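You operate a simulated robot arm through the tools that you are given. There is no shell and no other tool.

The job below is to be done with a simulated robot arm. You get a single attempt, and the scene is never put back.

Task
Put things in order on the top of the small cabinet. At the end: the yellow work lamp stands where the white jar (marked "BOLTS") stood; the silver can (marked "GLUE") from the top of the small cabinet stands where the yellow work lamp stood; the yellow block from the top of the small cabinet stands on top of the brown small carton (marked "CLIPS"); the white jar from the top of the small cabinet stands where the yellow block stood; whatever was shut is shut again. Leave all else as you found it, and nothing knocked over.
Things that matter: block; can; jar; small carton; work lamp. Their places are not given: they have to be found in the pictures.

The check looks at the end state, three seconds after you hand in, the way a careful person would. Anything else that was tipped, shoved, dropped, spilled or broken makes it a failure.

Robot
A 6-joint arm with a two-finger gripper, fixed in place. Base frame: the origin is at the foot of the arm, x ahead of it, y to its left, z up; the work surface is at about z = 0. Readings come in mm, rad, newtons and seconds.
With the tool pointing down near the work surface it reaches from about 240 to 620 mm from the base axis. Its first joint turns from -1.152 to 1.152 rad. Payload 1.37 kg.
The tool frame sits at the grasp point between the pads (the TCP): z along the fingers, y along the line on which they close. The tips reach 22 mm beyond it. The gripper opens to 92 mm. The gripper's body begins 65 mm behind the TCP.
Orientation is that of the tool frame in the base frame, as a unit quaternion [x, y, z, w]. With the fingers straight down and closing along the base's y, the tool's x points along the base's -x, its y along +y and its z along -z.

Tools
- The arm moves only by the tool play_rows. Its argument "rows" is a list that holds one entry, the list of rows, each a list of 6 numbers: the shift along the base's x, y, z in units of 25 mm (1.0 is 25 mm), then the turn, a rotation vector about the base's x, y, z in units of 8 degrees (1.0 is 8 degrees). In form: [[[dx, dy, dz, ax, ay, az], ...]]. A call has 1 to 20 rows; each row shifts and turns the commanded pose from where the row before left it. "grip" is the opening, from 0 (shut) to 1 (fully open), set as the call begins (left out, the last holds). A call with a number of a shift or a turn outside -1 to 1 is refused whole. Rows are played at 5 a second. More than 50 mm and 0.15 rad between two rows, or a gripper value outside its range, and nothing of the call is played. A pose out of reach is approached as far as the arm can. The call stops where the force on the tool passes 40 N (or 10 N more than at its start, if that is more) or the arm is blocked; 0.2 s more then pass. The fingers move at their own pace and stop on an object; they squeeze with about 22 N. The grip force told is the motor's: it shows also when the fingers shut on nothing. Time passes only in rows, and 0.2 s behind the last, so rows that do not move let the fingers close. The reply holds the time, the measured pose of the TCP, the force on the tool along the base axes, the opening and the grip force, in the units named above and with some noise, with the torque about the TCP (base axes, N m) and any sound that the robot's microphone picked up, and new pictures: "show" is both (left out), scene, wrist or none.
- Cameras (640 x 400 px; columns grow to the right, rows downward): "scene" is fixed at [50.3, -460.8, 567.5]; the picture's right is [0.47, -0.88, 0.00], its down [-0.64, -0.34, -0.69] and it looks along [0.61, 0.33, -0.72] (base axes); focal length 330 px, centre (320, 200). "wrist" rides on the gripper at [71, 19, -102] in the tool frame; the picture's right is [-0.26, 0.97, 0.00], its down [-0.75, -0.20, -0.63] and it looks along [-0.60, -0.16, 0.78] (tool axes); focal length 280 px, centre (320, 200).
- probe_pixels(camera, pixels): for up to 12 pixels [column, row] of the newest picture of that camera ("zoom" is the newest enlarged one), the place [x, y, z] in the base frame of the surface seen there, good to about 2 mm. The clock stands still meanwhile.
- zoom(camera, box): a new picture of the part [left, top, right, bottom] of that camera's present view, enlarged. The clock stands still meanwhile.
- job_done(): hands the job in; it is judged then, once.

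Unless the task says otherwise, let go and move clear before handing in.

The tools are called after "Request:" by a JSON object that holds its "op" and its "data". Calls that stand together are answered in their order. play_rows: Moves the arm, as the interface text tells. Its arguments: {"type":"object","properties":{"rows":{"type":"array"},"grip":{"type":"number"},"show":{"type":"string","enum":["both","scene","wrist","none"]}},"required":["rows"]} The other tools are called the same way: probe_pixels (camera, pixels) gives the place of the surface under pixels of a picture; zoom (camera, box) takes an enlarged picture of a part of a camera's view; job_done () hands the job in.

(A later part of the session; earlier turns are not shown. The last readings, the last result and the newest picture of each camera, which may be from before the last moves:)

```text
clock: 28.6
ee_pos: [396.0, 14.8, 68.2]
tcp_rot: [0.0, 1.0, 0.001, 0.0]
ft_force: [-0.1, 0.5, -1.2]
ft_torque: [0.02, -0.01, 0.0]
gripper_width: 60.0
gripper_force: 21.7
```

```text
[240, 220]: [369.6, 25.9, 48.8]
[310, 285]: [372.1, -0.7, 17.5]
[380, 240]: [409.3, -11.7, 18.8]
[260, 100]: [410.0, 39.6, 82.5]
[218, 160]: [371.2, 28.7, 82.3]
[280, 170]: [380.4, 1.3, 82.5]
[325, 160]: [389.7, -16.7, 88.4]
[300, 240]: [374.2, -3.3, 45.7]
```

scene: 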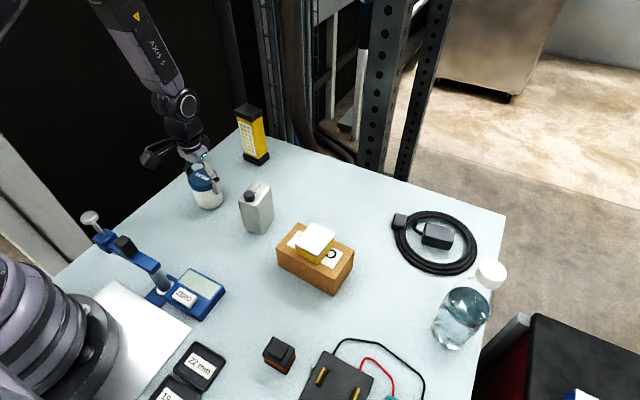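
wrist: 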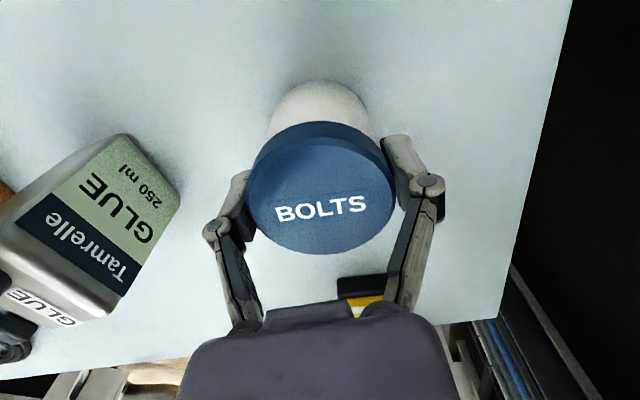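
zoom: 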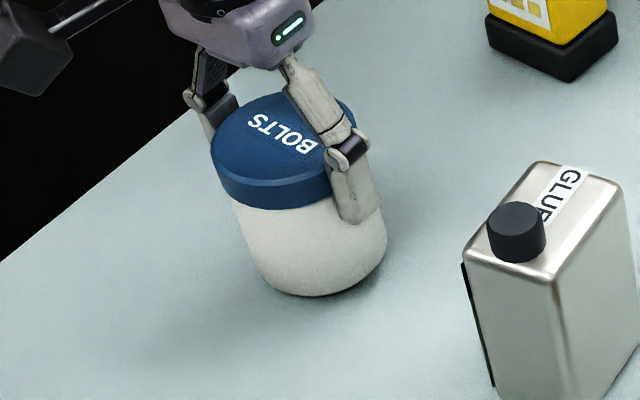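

The jar's lid center reads about (395.5,16), so it needs about +3.5 mm in x and -1 mm in y. Correcting, then lowering in small steps to contact.

Request:
{"op": "play_rows", "data": {"rows": [[[0.14, -0.04, 0, 0, 0, 0], [0, 0, -0.06, 0, 0, 0], [0, 0, -0.06, 0, 0, 0], [0, 0, 0, 0, 0, 0]]], "grip": 0, "show": "none"}}

Request:
{"op": "play_rows", "data": {"rows": [[[0, 0, -0.04, 0, 0, 0], [0, 0, 0, 0, 0, 0]]], "grip": 0, "show": "none"}}

```text
clock: 29.6
ee_pos: [401.0, 13.8, 63.4]
tcp_rot: [0.001, 1.0, -0.001, 0.001]
ft_force: [-0.1, -0.2, -2.2]
ft_torque: [0.0, 0.05, 0.0]
gripper_width: 60.0
gripper_force: 22.4
```

```text
clock: 30.2
ee_pos: [403.3, 13.9, 62.3]
tcp_rot: [0.0, 1.0, 0.0, 0.0]
ft_force: [-0.3, 0.2, -1.0]
ft_torque: [-0.02, -0.02, 0.01]
gripper_width: 60.2
gripper_force: 21.8
```

Readings carry some noise (x 401–403). I'll take a fresh picture and probe the jar's lid again before contact.

Request:
{"op": "play_rows", "data": {"rows": [[[0, 0, 0, 0, 0, 0]]], "grip": 0}}

Request:
{"op": "probe_pixels", "data": {"camera": "wrist", "pixels": [[254, 200], [388, 200], [324, 140], [320, 248], [290, 148], [355, 240], [280, 238], [365, 150]]}}

Request:
{"op": "zoom", "data": {"camera": "scene", "box": [170, 150, 250, 230]}}

```text
clock: 30.6
ee_pos: [401.7, 13.0, 63.3]
tcp_rot: [0.0, 1.0, 0.0, 0.0]
ft_force: [-0.1, 0.2, -1.0]
ft_torque: [-0.01, 0.01, -0.01]
gripper_width: 59.9
gripper_force: 21.9
```

scene: 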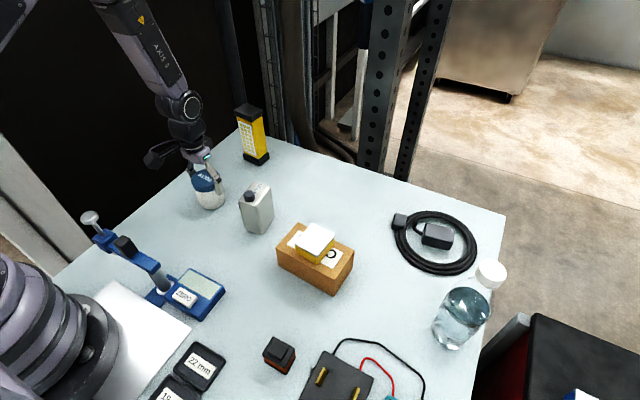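
wrist: 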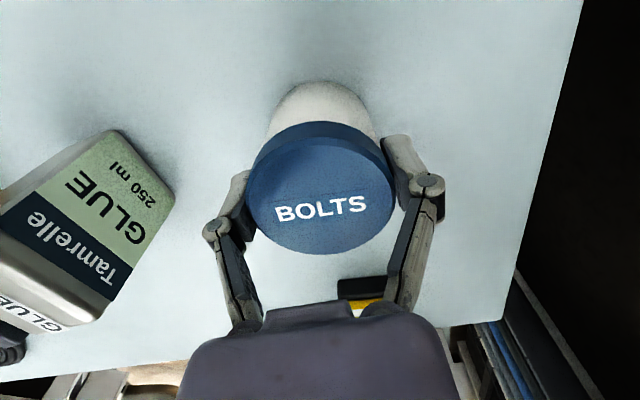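

```text
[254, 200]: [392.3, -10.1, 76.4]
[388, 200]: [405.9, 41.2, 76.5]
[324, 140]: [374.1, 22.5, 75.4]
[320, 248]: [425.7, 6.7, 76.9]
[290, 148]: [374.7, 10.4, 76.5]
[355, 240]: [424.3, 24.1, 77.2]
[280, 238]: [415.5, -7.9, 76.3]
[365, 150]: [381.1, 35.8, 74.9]
```

```text
5.00 times, centred on (210, 190) of scene
```

zoom: 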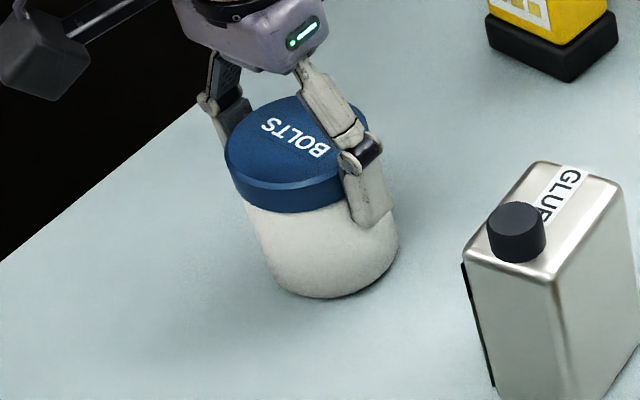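

The lid center now reads (399.5,15), matching the block's old center. Lowering the last bit to contact.

Request:
{"op": "play_rows", "data": {"rows": [[[0, 0, -0.04, 0, 0, 0], [0, 0, 0, 0, 0, 0]]], "grip": 0, "show": "none"}}

```text
clock: 31.2
ee_pos: [403.2, 13.6, 62.4]
tcp_rot: [0.0, 1.0, 0.0, 0.0]
ft_force: [-2.2, -1.7, 9.6]
ft_torque: [-0.15, 0.03, -0.04]
gripper_width: 59.7
gripper_force: 21.7
```

Fz went to +9.6 N: the jar is on the surface. Opening the gripper.

Request:
{"op": "play_rows", "data": {"rows": [[[0, 0, 0, 0, 0, 0], [0, 0, 0, 0, 0, 0], [0, 0, 0, 0, 0, 0], [0, 0, 0, 0, 0, 0]]], "grip": 1, "show": "wrist"}}

```text
clock: 32.2
ee_pos: [401.0, 14.9, 61.8]
tcp_rot: [0.0, 1.0, 0.0, 0.0]
ft_force: [-0.5, 1.3, 0.8]
ft_torque: [0.0, 0.0, 0.0]
gripper_width: 92.0
gripper_force: 0.1
```

wrist: 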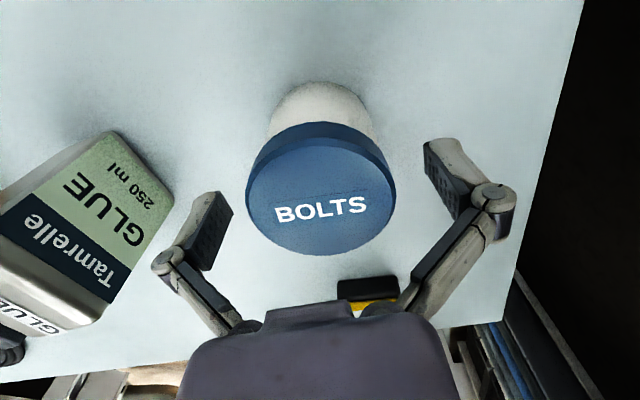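

The jar stands free on the block's old spot. Raising straight up to about z=140 and then probing the lamp faces for a precise center and yaw.

Request:
{"op": "play_rows", "data": {"rows": [[[0, 0, 0.4, 0, 0, 0], [0, 0, 0.8, 0, 0, 0], [0, 0, 1, 0, 0, 0], [0, 0, 1, 0, 0, 0], [0, 0, 0, 0, 0, 0]]], "grip": 1}}

Request:
{"op": "zoom", "data": {"camera": "scene", "box": [225, 95, 285, 175]}}

Request:
{"op": "probe_pixels", "data": {"camera": "zoom", "pixels": [[250, 140], [270, 150], [290, 155], [265, 280], [285, 290], [305, 298], [330, 160], [345, 155], [355, 150], [345, 285], [358, 280], [370, 275]]}}

Request:
{"op": "probe_pixels", "data": {"camera": "zoom", "pixels": [[230, 100], [260, 110], [290, 122], [320, 120], [335, 112], [350, 104], [275, 308], [300, 322], [330, 337], [355, 340], [370, 330], [385, 320]]}}

```text
clock: 33.4
ee_pos: [403.9, 14.1, 141.5]
tcp_rot: [0.0, 1.0, 0.0, 0.001]
ft_force: [0.6, 0.2, -0.5]
ft_torque: [0.0, -0.01, -0.02]
gripper_width: 92.0
gripper_force: 0.0
```

scene: 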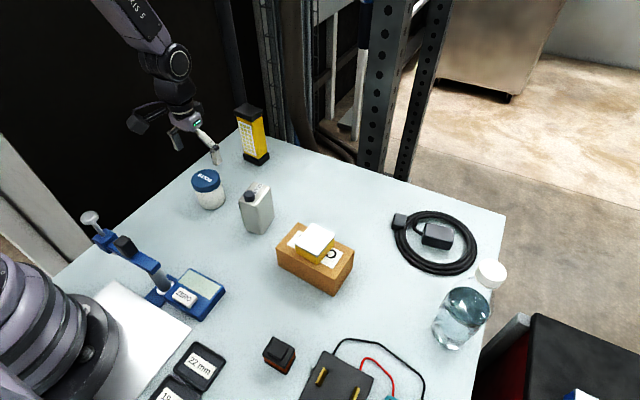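
wrist: 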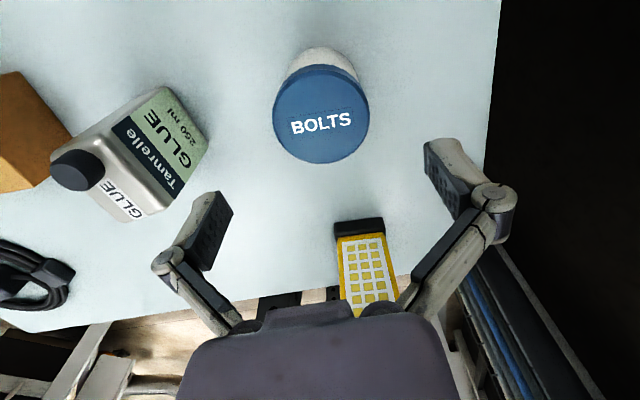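

```text
5.00 times, centred on (255, 135) of scene
```

zoom: 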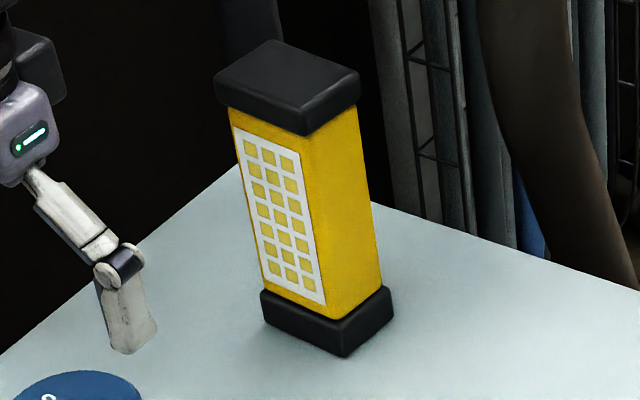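

```text
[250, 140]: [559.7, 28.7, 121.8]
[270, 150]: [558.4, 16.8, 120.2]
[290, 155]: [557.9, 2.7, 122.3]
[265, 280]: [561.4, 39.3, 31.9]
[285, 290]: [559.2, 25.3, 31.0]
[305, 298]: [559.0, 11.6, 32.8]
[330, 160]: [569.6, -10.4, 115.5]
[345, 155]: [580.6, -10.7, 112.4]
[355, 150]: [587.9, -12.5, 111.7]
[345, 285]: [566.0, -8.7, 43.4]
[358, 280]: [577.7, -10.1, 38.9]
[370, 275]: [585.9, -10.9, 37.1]
```

```text
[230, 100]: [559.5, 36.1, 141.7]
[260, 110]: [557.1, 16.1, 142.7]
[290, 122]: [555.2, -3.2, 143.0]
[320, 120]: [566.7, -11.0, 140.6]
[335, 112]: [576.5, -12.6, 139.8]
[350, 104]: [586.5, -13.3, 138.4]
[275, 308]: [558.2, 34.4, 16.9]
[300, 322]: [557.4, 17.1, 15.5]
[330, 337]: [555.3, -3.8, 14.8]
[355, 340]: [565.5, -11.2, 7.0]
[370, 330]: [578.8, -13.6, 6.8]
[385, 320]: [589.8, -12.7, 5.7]
```

Face fits give the lamp center (577.4,14.0), yaw ≈ -5.3°, cap 40×52 mm, top at z≈152. I'll check what's behind the lamp for clearance before approaching.

Request:
{"op": "probe_pixels", "data": {"camera": "scene", "pixels": [[280, 80], [270, 100], [300, 130], [330, 140], [230, 100], [240, 60], [220, 30], [300, 60], [375, 140], [290, 20]]}}

Request:
{"op": "probe_pixels", "data": {"camera": "wrist", "pixels": [[360, 226], [340, 232], [380, 232], [360, 250], [520, 200], [500, 300], [285, 300], [332, 290], [280, 100], [365, 100], [320, 70], [320, 158]]}}

```text
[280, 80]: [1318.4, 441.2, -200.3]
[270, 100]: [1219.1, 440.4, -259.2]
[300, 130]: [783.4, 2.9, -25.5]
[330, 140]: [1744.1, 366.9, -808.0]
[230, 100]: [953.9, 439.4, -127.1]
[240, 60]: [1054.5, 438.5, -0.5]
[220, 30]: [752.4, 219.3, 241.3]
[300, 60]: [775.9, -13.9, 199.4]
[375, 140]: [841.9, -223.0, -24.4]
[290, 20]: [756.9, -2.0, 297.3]
```

```text
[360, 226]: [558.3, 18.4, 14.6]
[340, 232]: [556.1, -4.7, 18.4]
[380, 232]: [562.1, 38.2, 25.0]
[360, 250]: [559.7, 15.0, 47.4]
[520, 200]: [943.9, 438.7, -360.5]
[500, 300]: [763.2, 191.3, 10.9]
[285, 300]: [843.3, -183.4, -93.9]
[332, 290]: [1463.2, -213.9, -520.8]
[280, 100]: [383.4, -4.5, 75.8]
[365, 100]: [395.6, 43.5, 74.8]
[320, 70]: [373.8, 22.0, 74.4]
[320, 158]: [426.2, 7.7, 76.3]
```

Everything behind the lamp is at x>750, so there's ample room. I'll approach along +x at z≈140 with yaw -5.5°, stopping just short of the lamp to check alignment.

Request:
{"op": "play_rows", "data": {"rows": [[[0.5, 0, 0, 0, 0, -0.35], [0.9, 0, 0, 0, 0, -0.34], [0.9, 0, 0, 0, 0, 0], [0.9, 0, 0, 0, 0, 0], [0.9, 0, 0, 0, 0, 0], [0.8, 0, 0, 0, 0, 0], [0.5, 0, 0, 0, 0, 0], [0, 0, 0, 0, 0, 0]]], "grip": 1}}

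Request:
{"op": "zoom", "data": {"camera": "scene", "box": [215, 75, 295, 175]}}

```text
clock: 35.2
ee_pos: [538.1, 11.7, 144.0]
tcp_rot: [0.048, 0.999, -0.001, 0.0]
ft_force: [-0.1, -0.9, 0.2]
ft_torque: [0.0, -0.01, -0.02]
gripper_width: 92.1
gripper_force: 0.0
```

scene: 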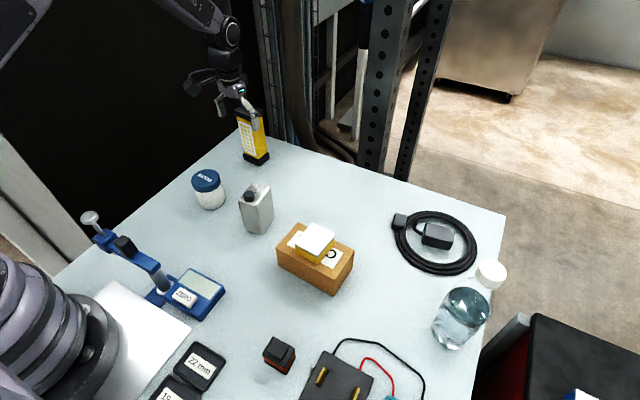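
wrist: 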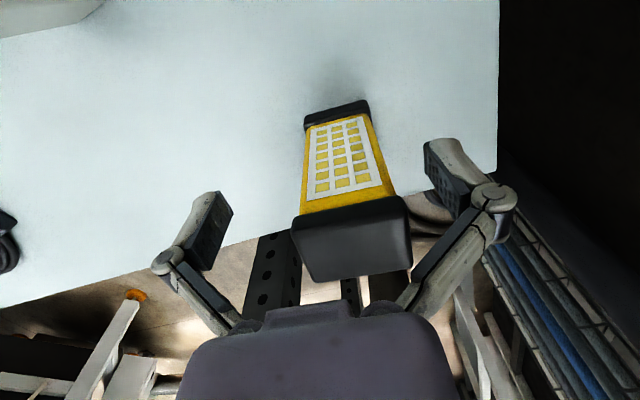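

```text
4.00 times, centred on (255, 125) of scene
```

zoom: 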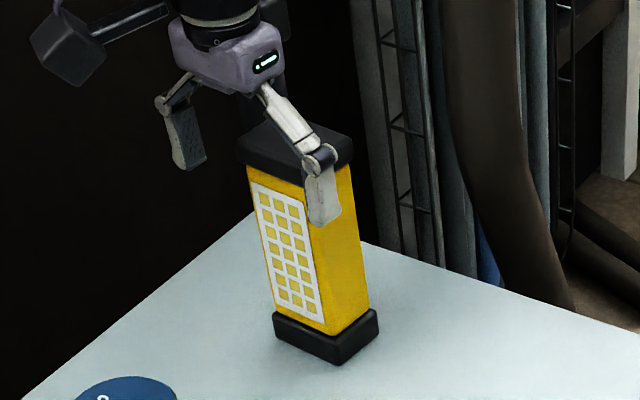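

The lamp sits between the finger lanes and the yaw matches. Advancing the last 39 mm slowly so the fingers flank its top cap.

Request:
{"op": "play_rows", "data": {"rows": [[[0.4, 0.03, -0.04, 0, 0, 0], [0.4, 0.03, -0.04, 0, 0, 0], [0.4, 0, 0, 0, 0, 0], [0.38, 0, 0, 0, 0, 0], [0, 0, 0, 0, 0, 0]]], "grip": 1}}

Request:
{"op": "zoom", "data": {"camera": "scene", "box": [215, 75, 295, 175]}}

```text
clock: 36.4
ee_pos: [576.4, 13.6, 139.1]
tcp_rot: [0.047, 0.999, -0.001, 0.0]
ft_force: [-0.4, 0.1, 0.1]
ft_torque: [0.0, 0.01, 0.01]
gripper_width: 92.0
gripper_force: 0.0
```

scene: 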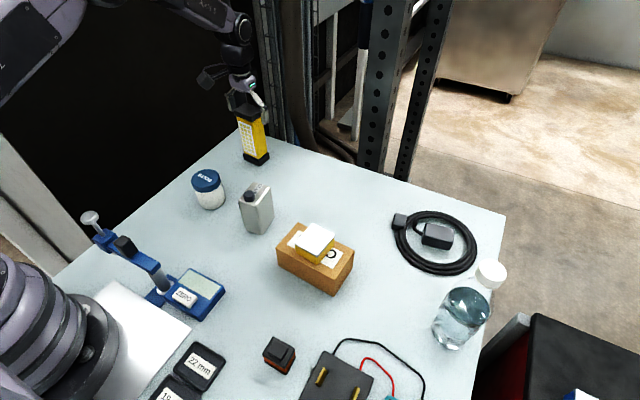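
wrist: 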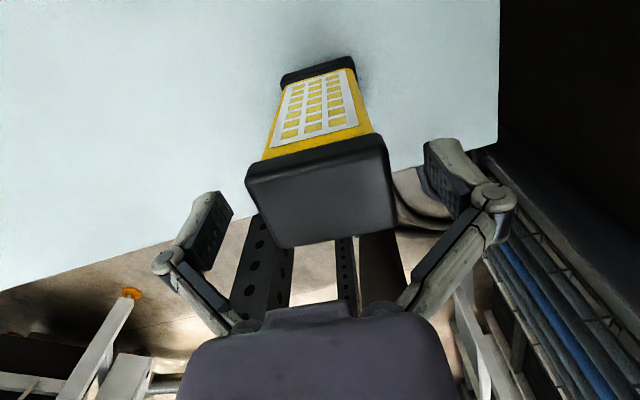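

```text
4.00 times, centred on (255, 125) of scene
```

zoom: 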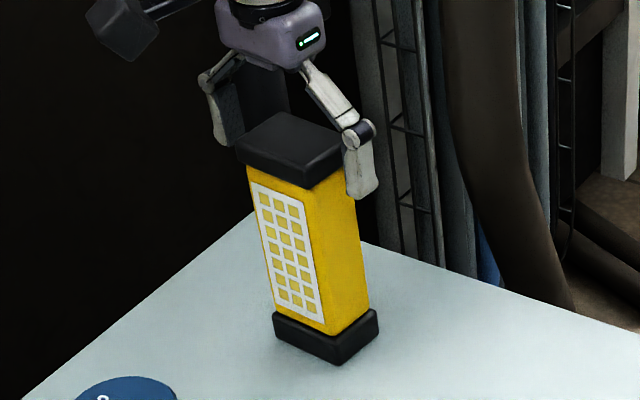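

The fingers flank the cap. To center it precisely before closing (it's tall), I'll zoom the wrist view on the cap top and probe its corners.

Request:
{"op": "zoom", "data": {"camera": "wrist", "box": [230, 120, 420, 260]}}

Request:
{"op": "probe_pixels", "data": {"camera": "wrist", "pixels": [[255, 195], [382, 160], [392, 226], [285, 242], [320, 202], [262, 180], [320, 165], [375, 148], [265, 215], [275, 230], [388, 200], [386, 180]]}}

```text
2.86 times, centred on (325, 190) of wrist
```

zoom: 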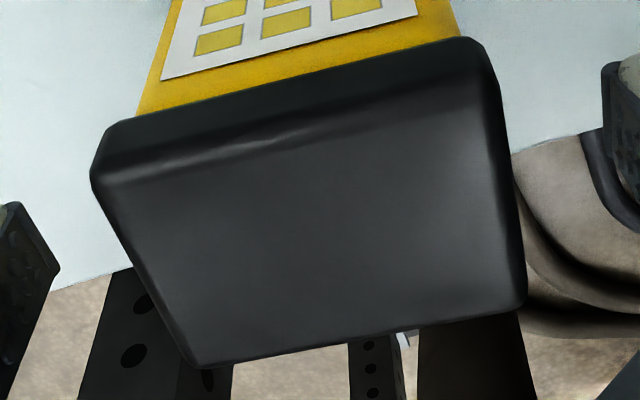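

```text
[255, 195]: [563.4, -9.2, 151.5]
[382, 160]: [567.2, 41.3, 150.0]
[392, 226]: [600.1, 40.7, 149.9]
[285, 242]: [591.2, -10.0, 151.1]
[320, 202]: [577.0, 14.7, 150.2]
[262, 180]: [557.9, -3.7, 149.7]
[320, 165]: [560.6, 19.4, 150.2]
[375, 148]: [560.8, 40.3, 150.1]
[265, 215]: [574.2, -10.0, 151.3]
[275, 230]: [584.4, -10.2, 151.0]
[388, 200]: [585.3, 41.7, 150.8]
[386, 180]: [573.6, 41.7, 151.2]
```

The cap's center shows at column ≈327 versus 320 for the TCP axis, so I need about +2.5 mm in y. Shifting, then closing.

Request:
{"op": "play_rows", "data": {"rows": [[[0, 0.1, 0, 0, 0, 0], [0, 0, 0, 0, 0, 0]]], "grip": 1, "show": "wrist"}}

Request:
{"op": "zoom", "data": {"camera": "wrist", "box": [230, 120, 420, 260]}}

```text
clock: 37.0
ee_pos: [577.8, 16.4, 138.8]
tcp_rot: [0.048, 0.999, -0.001, 0.0]
ft_force: [0.7, 1.0, -0.2]
ft_torque: [-0.01, 0.05, 0.03]
gripper_width: 92.0
gripper_force: 0.1
```

wrist: 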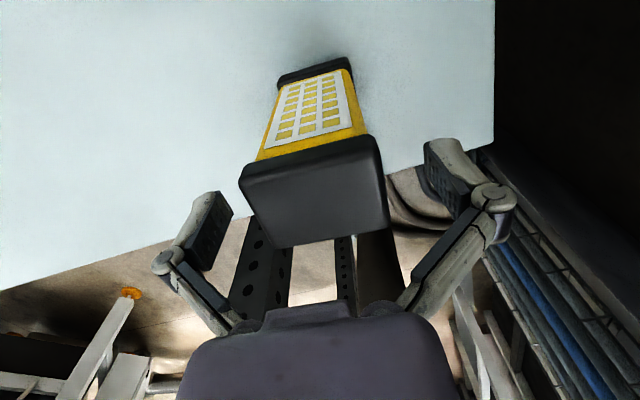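

```text
2.86 times, centred on (325, 190) of wrist
```

zoom: 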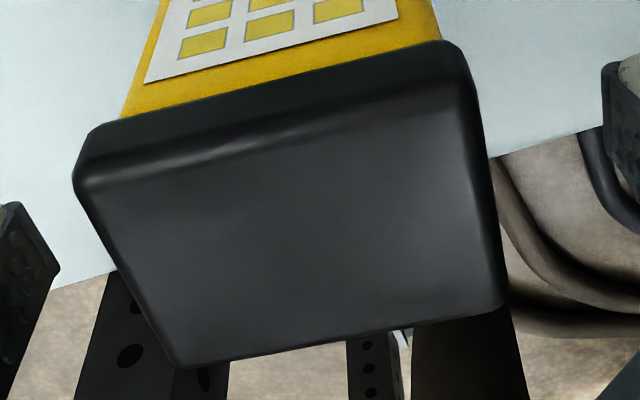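

The cap is now centered (column ≈321). Closing on it.

Request:
{"op": "play_rows", "data": {"rows": [[[0, 0, 0, 0, 0, 0], [0, 0, 0, 0, 0, 0], [0, 0, 0, 0, 0, 0], [0, 0, 0, 0, 0, 0], [0, 0, 0, 0, 0, 0]]], "grip": 0}}

Request:
{"op": "zoom", "data": {"camera": "scene", "box": [215, 75, 295, 175]}}

```text
clock: 38.2
ee_pos: [576.6, 18.0, 138.7]
tcp_rot: [0.048, 0.999, -0.001, 0.0]
ft_force: [-1.5, -2.1, 8.5]
ft_torque: [-0.03, 0.15, 0.04]
gripper_width: 57.1
gripper_force: 22.7
```

scene: 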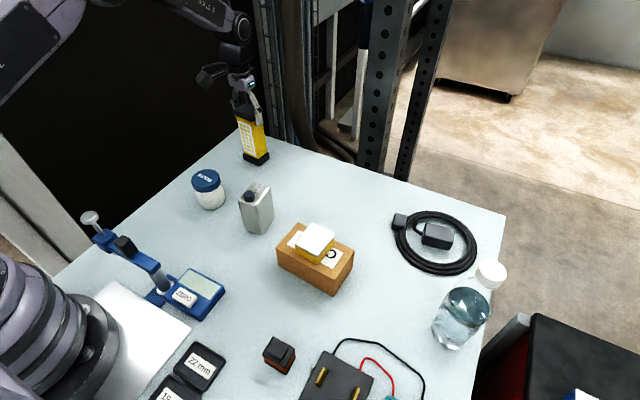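
wrist: 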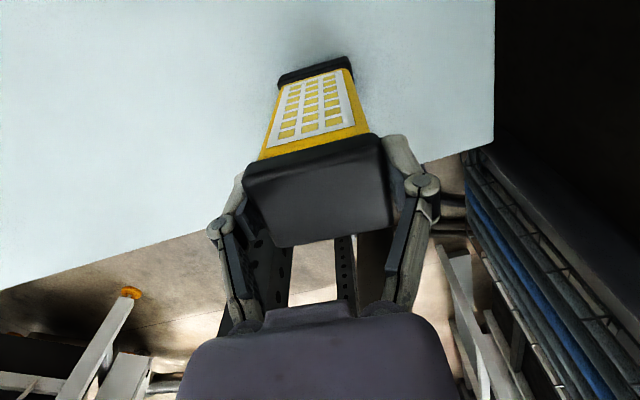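

```text
4.00 times, centred on (255, 125) of scene
```

zoom: 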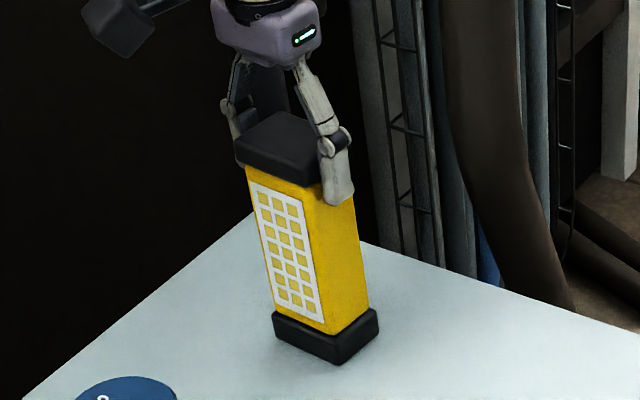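

The lamp is gripped at 57 mm and still upright. Lifting gently 40 mm to see the load and whether it hangs straight.

Request:
{"op": "play_rows", "data": {"rows": [[[0, 0, 0.1, 0, 0, 0], [0, 0, 0.3, 0, 0, 0], [0, 0, 0.6, 0, 0, 0], [0, 0, 0.6, 0, 0, 0], [0, 0, 0, 0, 0, 0]]], "grip": 0}}

Request:
{"op": "zoom", "data": {"camera": "scene", "box": [215, 65, 295, 165]}}

```text
clock: 39.4
ee_pos: [578.1, 17.1, 180.4]
tcp_rot: [0.048, 0.999, -0.001, 0.0]
ft_force: [-0.3, -0.1, -3.3]
ft_torque: [0.0, -0.01, 0.0]
gripper_width: 57.0
gripper_force: 21.9
```

scene: 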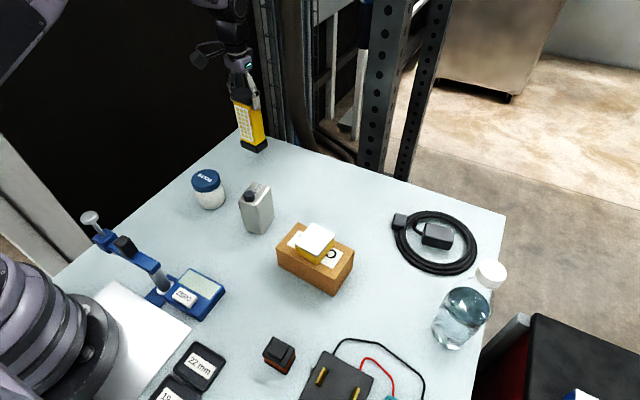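
wrist: 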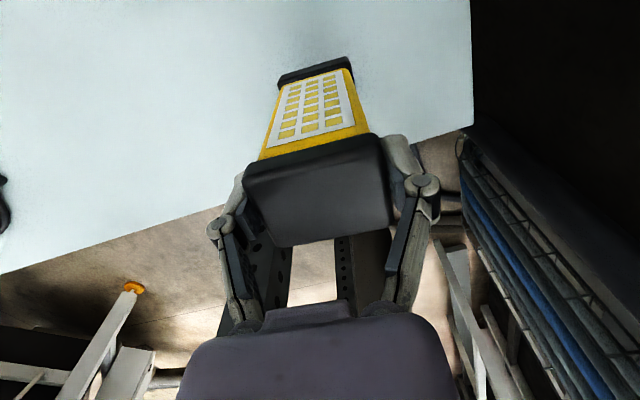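

```text
4.00 times, centred on (255, 115) of scene
```

zoom: 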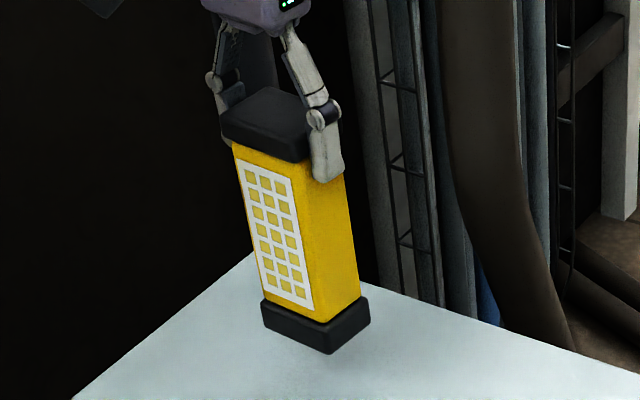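

The lamp hangs straight with ≈3.3 N load and its base 40 mm clear. Carrying it over the empty table to the jar's old spot (519,-184).

Request:
{"op": "play_rows", "data": {"rows": [[[-0.1, -0.35, 0, 0, 0, 0], [-0.2, -0.7, 0, 0, 0, 0], [-0.24, -0.82, 0, 0, 0, 0], [-0.24, -0.82, 0, 0, 0, 0], [-0.24, -0.82, 0, 0, 0, 0], [-0.24, -0.82, 0, 0, 0, 0], [-0.24, -0.82, 0, 0, 0, 0], [-0.24, -0.82, 0, 0, 0, 0], [-0.24, -0.82, 0, 0, 0, 0], [-0.2, -0.7, 0, 0, 0, 0], [-0.16, -0.54, 0, 0, 0, 0], [0, 0, 0, 0, 0, 0]]], "grip": 0}}

Request:
{"op": "zoom", "data": {"camera": "scene", "box": [270, 110, 350, 210]}}

```text
clock: 42.0
ee_pos: [517.9, -181.9, 179.9]
tcp_rot: [0.047, 0.999, -0.001, 0.0]
ft_force: [0.4, 0.5, -2.7]
ft_torque: [0.04, 0.02, 0.01]
gripper_width: 56.9
gripper_force: 21.8
```

scene: 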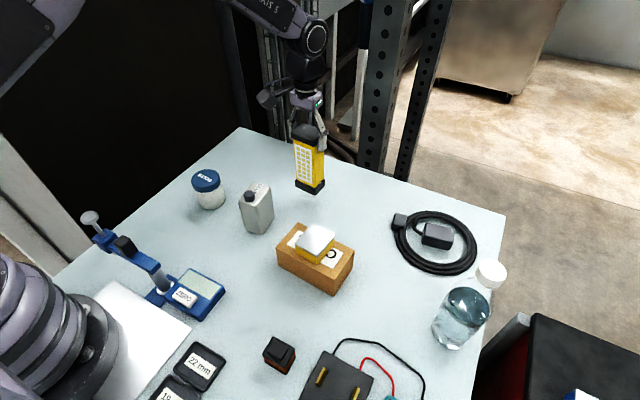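
wrist: 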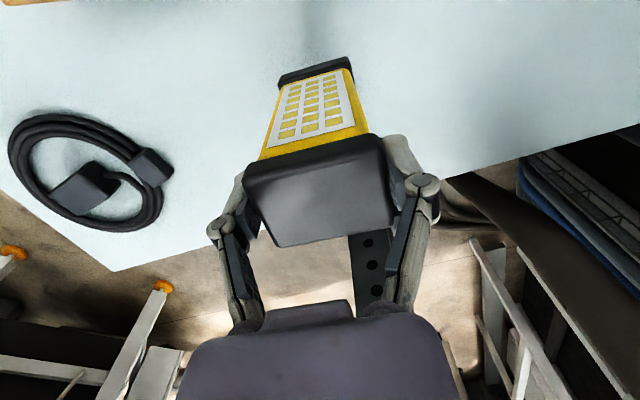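

```text
4.00 times, centred on (310, 160) of scene
```

zoom: 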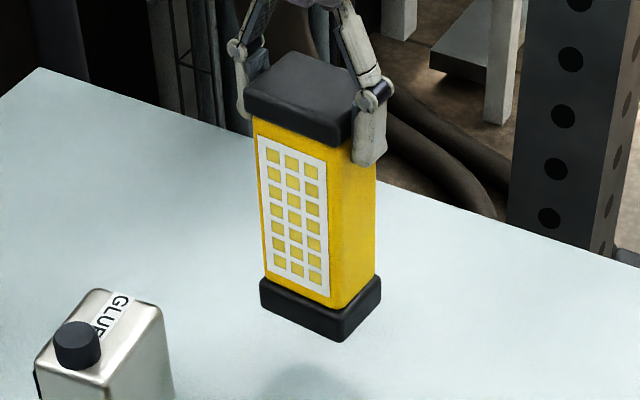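

The lamp is over the jar's old spot. I'll probe its cap and base to verify the horizontal position before lowering.

Request:
{"op": "probe_pixels", "data": {"camera": "wrist", "pixels": [[320, 202], [310, 195], [330, 205], [255, 190], [378, 165], [388, 220], [282, 238]]}}

Request:
{"op": "probe_pixels", "data": {"camera": "zoom", "pixels": [[270, 295], [300, 312], [330, 328], [350, 325], [365, 310], [376, 295], [300, 85], [262, 100], [330, 112], [345, 85]]}}

```text
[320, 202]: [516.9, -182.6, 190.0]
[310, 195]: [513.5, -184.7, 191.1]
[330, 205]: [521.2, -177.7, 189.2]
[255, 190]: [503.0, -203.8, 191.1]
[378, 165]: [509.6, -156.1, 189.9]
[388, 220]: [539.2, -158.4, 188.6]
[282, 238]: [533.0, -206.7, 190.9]
```

```text
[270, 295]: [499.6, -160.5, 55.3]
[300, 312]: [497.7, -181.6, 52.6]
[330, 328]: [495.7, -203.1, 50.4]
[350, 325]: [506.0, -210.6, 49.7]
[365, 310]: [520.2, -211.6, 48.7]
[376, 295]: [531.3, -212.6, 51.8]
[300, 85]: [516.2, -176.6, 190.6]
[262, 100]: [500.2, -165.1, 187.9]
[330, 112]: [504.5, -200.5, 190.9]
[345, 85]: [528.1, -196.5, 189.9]
```

The lamp's center reads about (517.5,-184.5), within 2 mm of the target. Lowering with a small +x correction to just above the surface.

Request:
{"op": "play_rows", "data": {"rows": [[[0.05, 0.01, -0.3, 0, 0, 0], [0, 0, -0.5, 0, 0, 0], [0, 0, -0.4, 0, 0, 0], [0, 0, -0.24, 0, 0, 0], [0, 0, 0, 0, 0, 0]]], "grip": 0}}

Request:
{"op": "play_rows", "data": {"rows": [[[0, 0, -0.06, 0, 0, 0], [0, 0, -0.04, 0, 0, 0], [0, 0, 0, 0, 0, 0]]], "grip": 0, "show": "none"}}

```text
clock: 43.2
ee_pos: [519.6, -183.4, 143.9]
tcp_rot: [0.048, 0.999, -0.001, 0.0]
ft_force: [-0.1, -0.4, -2.8]
ft_torque: [0.01, 0.03, -0.01]
gripper_width: 57.0
gripper_force: 22.0
```

scene: 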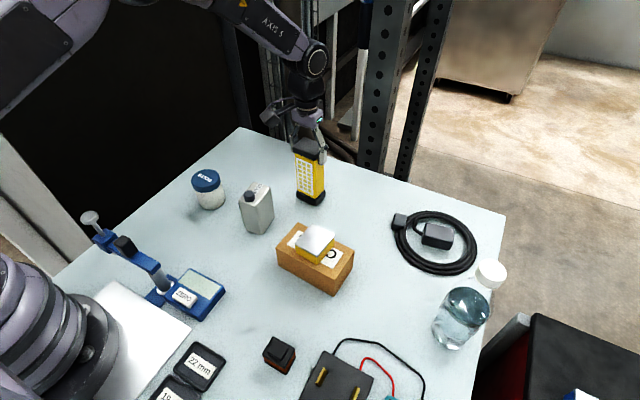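
wrist: 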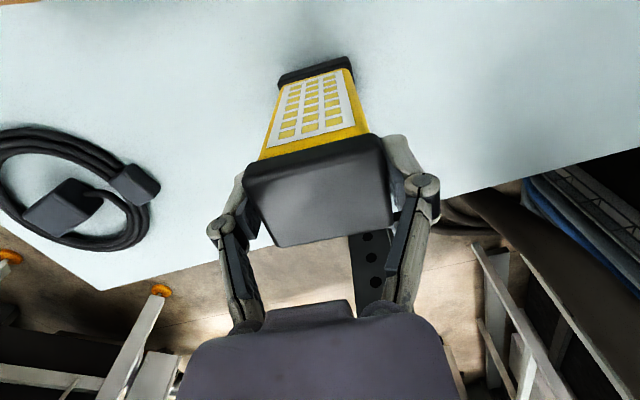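

```text
clock: 44.0
ee_pos: [519.5, -184.1, 139.8]
tcp_rot: [0.048, 0.999, 0.0, 0.0]
ft_force: [-0.4, -0.9, -3.2]
ft_torque: [-0.01, -0.01, -0.03]
gripper_width: 57.0
gripper_force: 22.0
```

Still fully carried (Fz -3.2 N). Lowering a further millimetre at a time.

Request:
{"op": "play_rows", "data": {"rows": [[[0, 0, -0.04, 0, 0, 0], [0, 0, 0, 0, 0, 0]]], "grip": 0, "show": "none"}}

```text
clock: 44.6
ee_pos: [520.4, -183.7, 139.7]
tcp_rot: [0.048, 0.999, 0.0, 0.0]
ft_force: [0.4, -0.8, -1.6]
ft_torque: [-0.05, 0.02, 0.01]
gripper_width: 57.0
gripper_force: 21.4
```

Fz is rising (-1.6 N), so first contact is beginning. One more half-millimetre step.

Request:
{"op": "play_rows", "data": {"rows": [[[0, 0, -0.025, 0, 0, 0], [0, 0, 0, 0, 0, 0]]], "grip": 0, "show": "none"}}

```text
clock: 45.2
ee_pos: [519.5, -183.3, 140.8]
tcp_rot: [0.048, 0.999, -0.001, 0.001]
ft_force: [-2.3, -2.2, 6.8]
ft_torque: [0.03, 0.22, 0.07]
gripper_width: 57.0
gripper_force: 22.6
```

The lamp is on the surface (Fz +6.8 N). Opening the gripper.

Request:
{"op": "play_rows", "data": {"rows": [[[0, 0, 0, 0, 0, 0], [0, 0, 0, 0, 0, 0], [0, 0, 0, 0, 0, 0], [0, 0, 0, 0, 0, 0]]], "grip": 1}}

Request:
{"op": "zoom", "data": {"camera": "scene", "box": [270, 110, 350, 210]}}

```text
clock: 46.2
ee_pos: [518.7, -182.2, 137.9]
tcp_rot: [0.048, 0.999, 0.0, 0.0]
ft_force: [0.6, 0.1, 0.3]
ft_torque: [-0.01, 0.02, 0.02]
gripper_width: 91.8
gripper_force: 0.1
```

scene: 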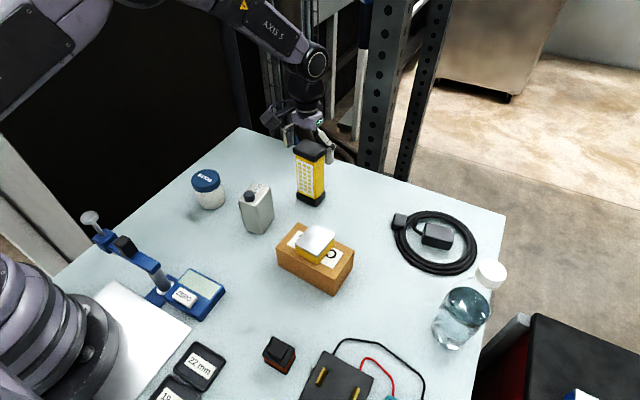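
wrist: 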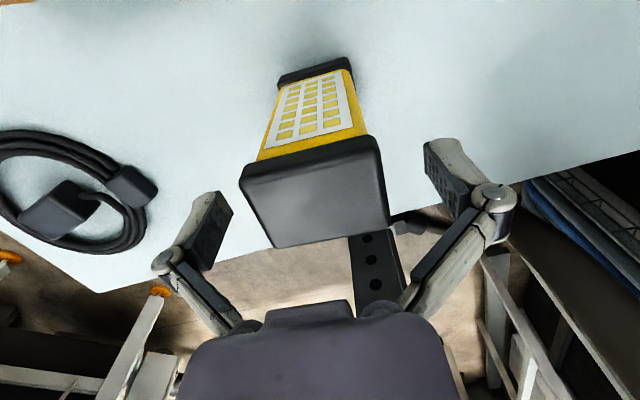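

```text
4.00 times, centred on (310, 160) of scene
```

zoom: 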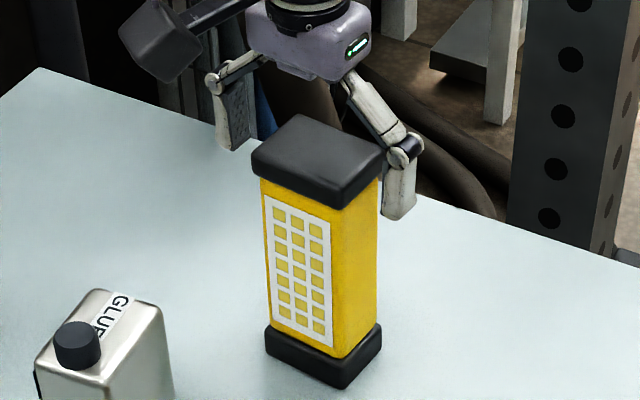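

The lamp stands upright at the jar's old spot. Rising clear of it, then moving above the can with the gripper yaw turned to +7.3°.

Request:
{"op": "play_rows", "data": {"rows": [[[0, 0, 0.4, 0, 0, 0], [0, 0, 0.8, 0, 0, 0], [0, 0, 0.9, 0, 0, 0], [-0.803, 0.378, 0, 0, 0, 0.267], [-0.803, 0.378, 0, 0, 0, 0.267], [-0.803, 0.378, 0, 0, 0, 0.267], [-0.803, 0.378, 0, 0, 0, 0.267], [-0.803, 0.378, 0, 0, 0, 0.267], [-0.803, 0.378, 0, 0, 0, 0.267], [0, 0, 0, 0, 0, 0]]], "grip": 1}}

Request:
{"op": "zoom", "data": {"camera": "wrist", "box": [240, 60, 400, 200]}}

```text
clock: 48.4
ee_pos: [398.6, -126.7, 191.6]
tcp_rot: [-0.064, 0.998, -0.001, 0.0]
ft_force: [-0.9, -0.5, -0.2]
ft_torque: [0.0, 0.0, 0.03]
gripper_width: 91.9
gripper_force: 0.1
```

scene: 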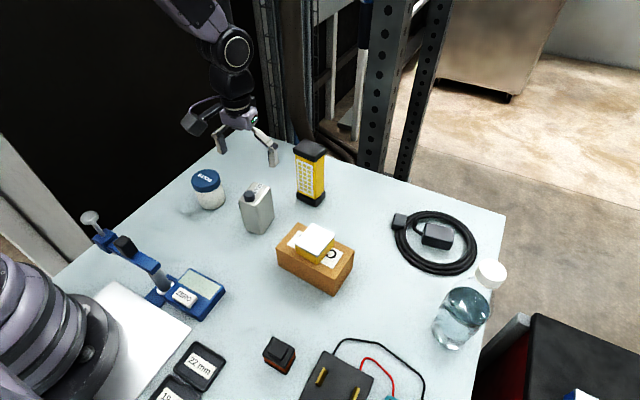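
wrist: 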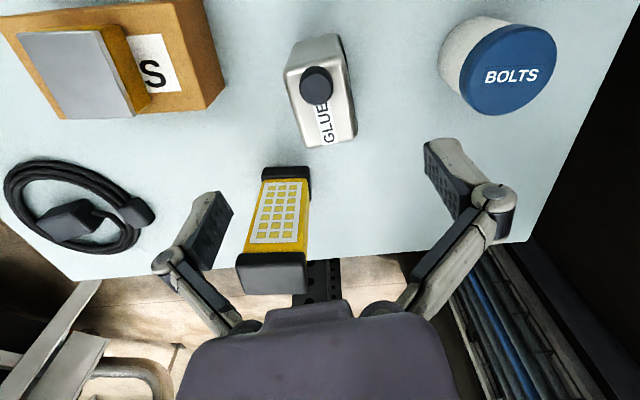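

```text
2.86 times, centred on (320, 130) of wrist
```

zoom: 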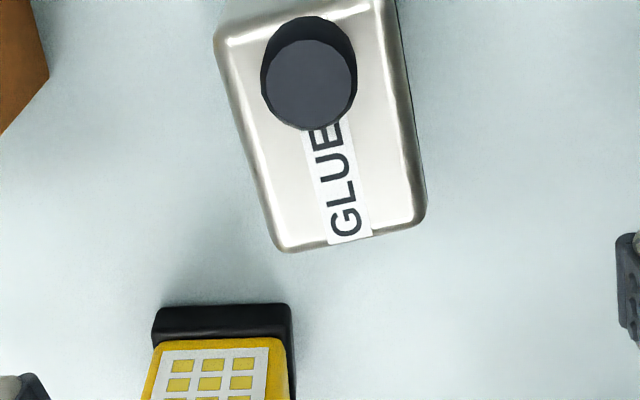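

The can is below; the gripper yaw is +7.3°. I'll probe the can's top edges in the zoom to refine center and yaw.

Request:
{"op": "probe_pixels", "data": {"camera": "zoom", "pixels": [[230, 80], [250, 160], [275, 235], [400, 60], [410, 140], [418, 205], [300, 245], [350, 235], [400, 222], [222, 45], [320, 160], [308, 80]]}}

Request:
{"op": "probe_pixels", "data": {"camera": "wrist", "pixels": [[300, 68], [336, 40], [310, 83], [315, 100], [342, 60], [350, 100], [290, 90], [300, 125], [335, 125]]}}

```text
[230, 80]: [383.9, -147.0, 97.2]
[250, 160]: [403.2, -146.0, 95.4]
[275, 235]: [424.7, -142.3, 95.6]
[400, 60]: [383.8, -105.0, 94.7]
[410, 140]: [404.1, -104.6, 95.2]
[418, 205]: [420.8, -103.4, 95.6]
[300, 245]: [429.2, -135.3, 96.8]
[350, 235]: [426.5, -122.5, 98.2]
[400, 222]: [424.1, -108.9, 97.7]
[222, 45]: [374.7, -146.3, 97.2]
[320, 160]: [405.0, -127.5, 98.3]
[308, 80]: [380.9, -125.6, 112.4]
```

```text
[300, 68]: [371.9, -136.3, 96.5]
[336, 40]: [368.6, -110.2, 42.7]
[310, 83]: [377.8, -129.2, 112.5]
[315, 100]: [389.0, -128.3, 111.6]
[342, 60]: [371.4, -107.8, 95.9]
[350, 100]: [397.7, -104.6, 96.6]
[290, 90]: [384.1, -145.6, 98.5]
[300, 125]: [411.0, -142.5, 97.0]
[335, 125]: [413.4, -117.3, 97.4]
```

Can center refines to about (398.5,-125.8), yaw ≈7°, thickness ≈42 mm. Descending to TCP z≈82 around its upper body.

Request:
{"op": "play_rows", "data": {"rows": [[[0, 0.03, -0.6, 0, 0, 0], [0, 0, -1, 0, 0, 0], [0, 0, -1, 0, 0, 0], [0, 0, -1, 0, 0, 0], [0, 0, -0.5, 0, 0, 0], [0, 0, -0.24, 0, 0, 0], [0, 0, 0, 0, 0, 0]]], "grip": 1}}

Request:
{"op": "zoom", "data": {"camera": "wrist", "box": [220, 100, 420, 260]}}

```text
clock: 50.0
ee_pos: [399.1, -125.4, 82.1]
tcp_rot: [-0.064, 0.998, -0.001, -0.001]
ft_force: [-0.2, -0.3, -0.6]
ft_torque: [0.03, -0.01, 0.04]
gripper_width: 92.0
gripper_force: 0.2
```

scene: 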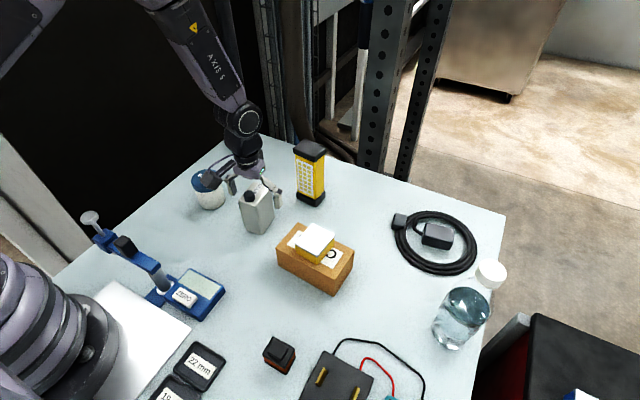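
wrist: 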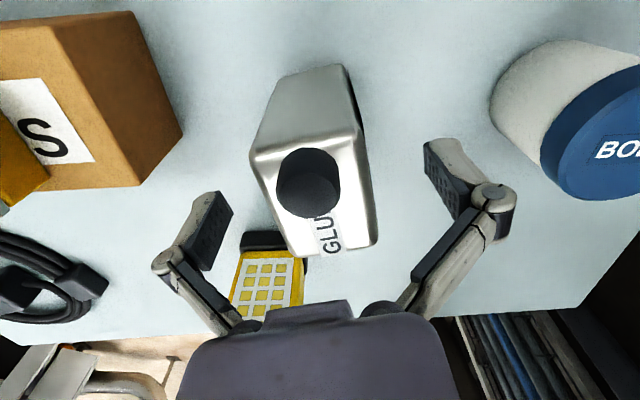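

```text
2.50 times, centred on (320, 180) of wrist
```

zoom: 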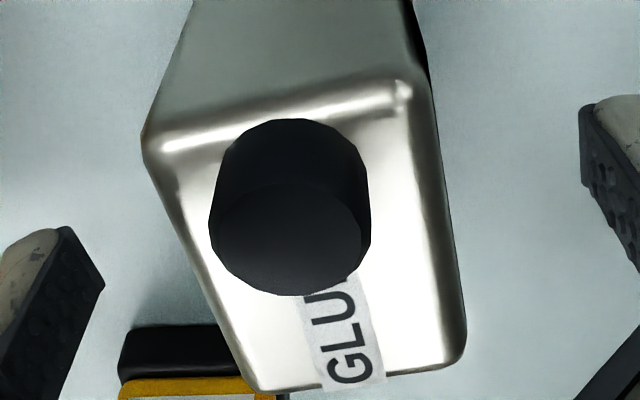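

The can is centered between the fingers (column ≈319). Closing.

Request:
{"op": "play_rows", "data": {"rows": [[[0, 0, 0, 0, 0, 0], [0, 0, 0, 0, 0, 0], [0, 0, 0, 0, 0, 0], [0, 0, 0, 0, 0, 0], [0, 0, 0, 0, 0, 0], [0, 0, 0, 0, 0, 0]]], "grip": 0}}

Request:
{"op": "zoom", "data": {"camera": "scene", "box": [215, 155, 295, 245]}}

```text
clock: 51.4
ee_pos: [398.3, -124.6, 83.3]
tcp_rot: [-0.064, 0.998, -0.001, 0.0]
ft_force: [-1.1, 1.6, 7.4]
ft_torque: [0.06, 0.07, -0.15]
gripper_width: 44.1
gripper_force: 22.1
```

scene: 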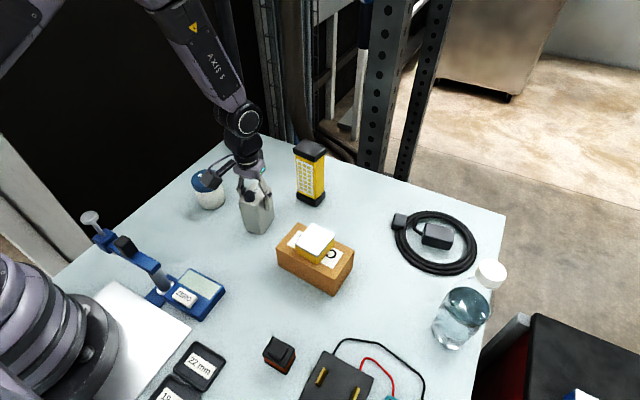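
wrist: 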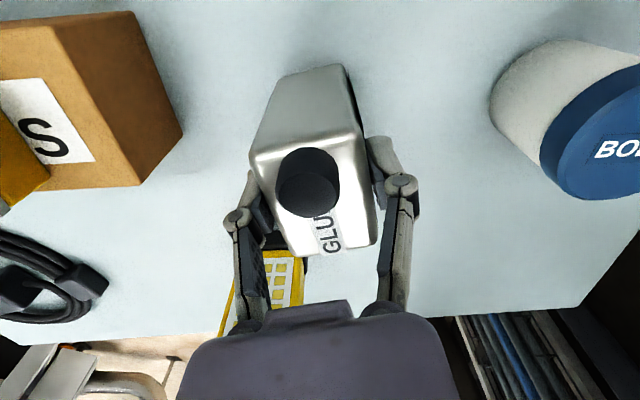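

```text
4.44 times, centred on (255, 200) of scene
```

zoom: 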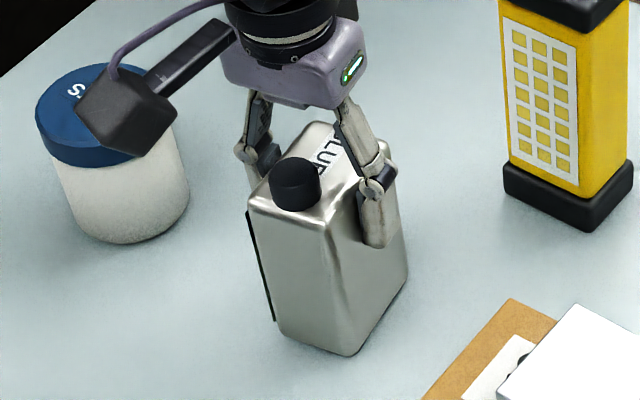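

The can is gripped at 44.1 mm and upright. Lifting gently to check load and hold.

Request:
{"op": "play_rows", "data": {"rows": [[[0, 0, 0.1, 0, 0, 0], [0, 0, 0.3, 0, 0, 0], [0, 0, 0.6, 0, 0, 0], [0, 0, 0, 0, 0, 0]]], "grip": 0}}

Request:
{"op": "zoom", "data": {"camera": "scene", "box": [215, 145, 295, 235]}}

```text
clock: 52.4
ee_pos: [398.4, -123.7, 105.9]
tcp_rot: [-0.064, 0.998, 0.0, 0.0]
ft_force: [0.0, -0.3, -2.9]
ft_torque: [0.01, 0.0, 0.0]
gripper_width: 44.1
gripper_force: 22.4
```

scene: 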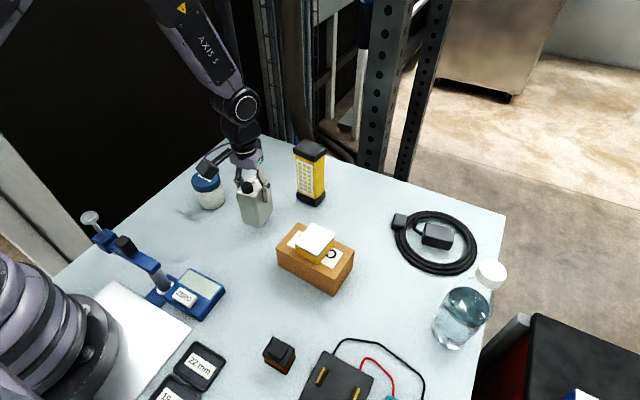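
wrist: 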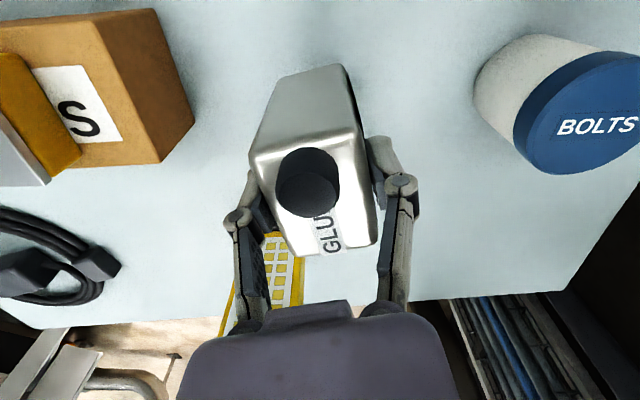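

```text
4.44 times, centred on (255, 190) of scene
```

zoom: 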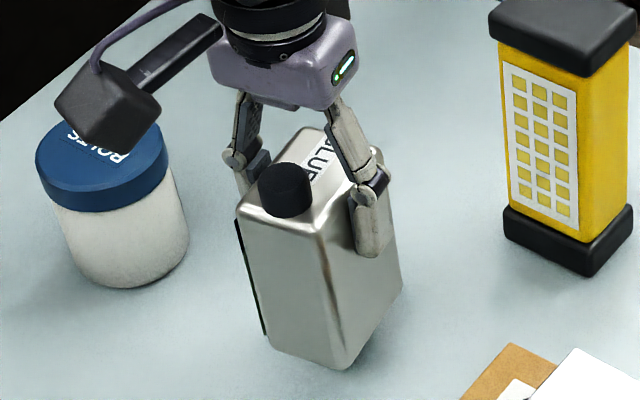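

The can is held straight (≈2.9 N). Raising to about 65 mm clear and carrying it between the jar and lamp to the lamp's old spot (577.5,15.5).

Request:
{"op": "play_rows", "data": {"rows": [[[0, 0, 0.7, 0, 0, 0], [0, 0, 0.9, 0, 0, 0], [0.4, 0.312, 0, 0, 0, 0], [0.8, 0.625, 0, 0, 0, 0], [0.8, 0.625, 0, 0, 0, 0], [0.8, 0.625, 0, 0, 0, 0], [0.8, 0.625, 0, 0, 0, 0], [0.8, 0.625, 0, 0, 0, 0], [0.8, 0.625, 0, 0, 0, 0], [0.8, 0.625, 0, 0, 0, 0], [0.7, 0.55, 0, 0, 0, 0], [0.464, 0.365, 0, 0, 0, 0], [0, 0, 0, 0, 0, 0]]], "grip": 0}}

Request:
{"op": "zoom", "data": {"camera": "scene", "box": [215, 75, 295, 175]}}

```text
clock: 55.2
ee_pos: [576.3, 14.6, 147.7]
tcp_rot: [-0.064, 0.998, 0.0, 0.0]
ft_force: [-1.3, -0.1, -2.3]
ft_torque: [-0.03, 0.01, 0.01]
gripper_width: 43.8
gripper_force: 22.1
```

scene: 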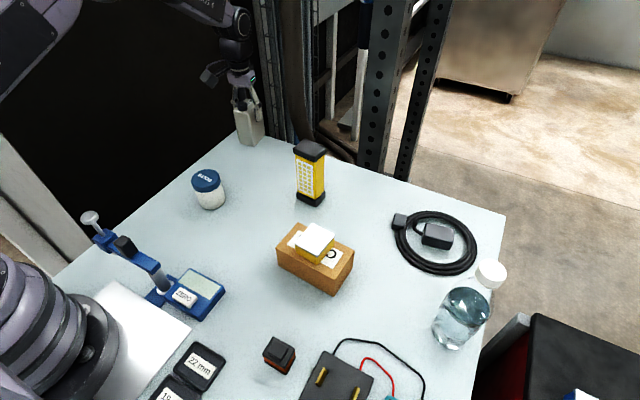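
wrist: 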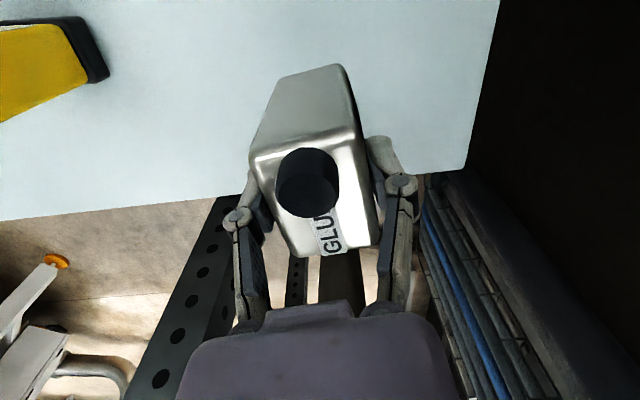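

```text
4.00 times, centred on (255, 125) of scene
```

zoom: 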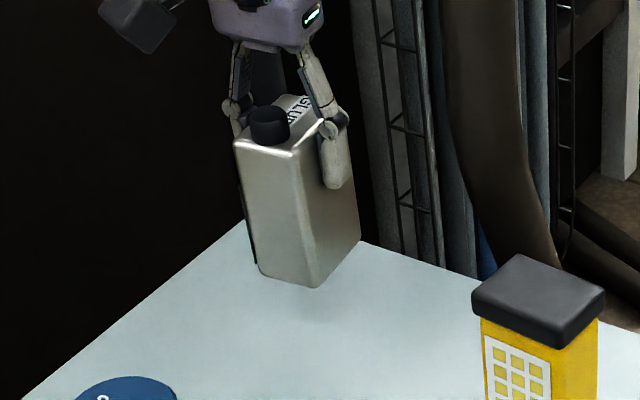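

The can is above the lamp's old place. I'll verify its position and the table's back-edge margin before lowering.

Request:
{"op": "probe_pixels", "data": {"camera": "zoom", "pixels": [[250, 160], [270, 165], [290, 165], [252, 255], [285, 268], [310, 278], [320, 275], [340, 258], [357, 238], [370, 250], [245, 228], [290, 300]]}}

Request:
{"op": "probe_pixels", "data": {"camera": "wrist", "pixels": [[300, 200], [255, 165], [360, 140], [374, 235], [295, 248], [345, 200], [420, 175], [200, 195], [275, 195], [285, 232], [372, 210]]}}

```text
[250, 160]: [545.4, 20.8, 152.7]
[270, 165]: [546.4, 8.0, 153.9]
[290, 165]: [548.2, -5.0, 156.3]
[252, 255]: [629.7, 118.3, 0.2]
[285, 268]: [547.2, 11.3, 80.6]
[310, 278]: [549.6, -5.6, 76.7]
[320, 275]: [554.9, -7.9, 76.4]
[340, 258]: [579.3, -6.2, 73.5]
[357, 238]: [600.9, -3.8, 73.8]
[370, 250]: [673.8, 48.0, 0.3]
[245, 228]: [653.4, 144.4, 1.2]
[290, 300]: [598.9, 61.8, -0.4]
```

```text
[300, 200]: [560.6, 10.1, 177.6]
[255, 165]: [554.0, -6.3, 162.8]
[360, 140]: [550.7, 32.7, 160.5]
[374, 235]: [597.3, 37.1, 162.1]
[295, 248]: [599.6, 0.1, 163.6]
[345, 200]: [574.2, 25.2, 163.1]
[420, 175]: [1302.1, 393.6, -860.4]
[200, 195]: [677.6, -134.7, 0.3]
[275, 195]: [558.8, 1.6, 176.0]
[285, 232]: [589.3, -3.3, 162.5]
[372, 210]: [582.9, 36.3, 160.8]
```

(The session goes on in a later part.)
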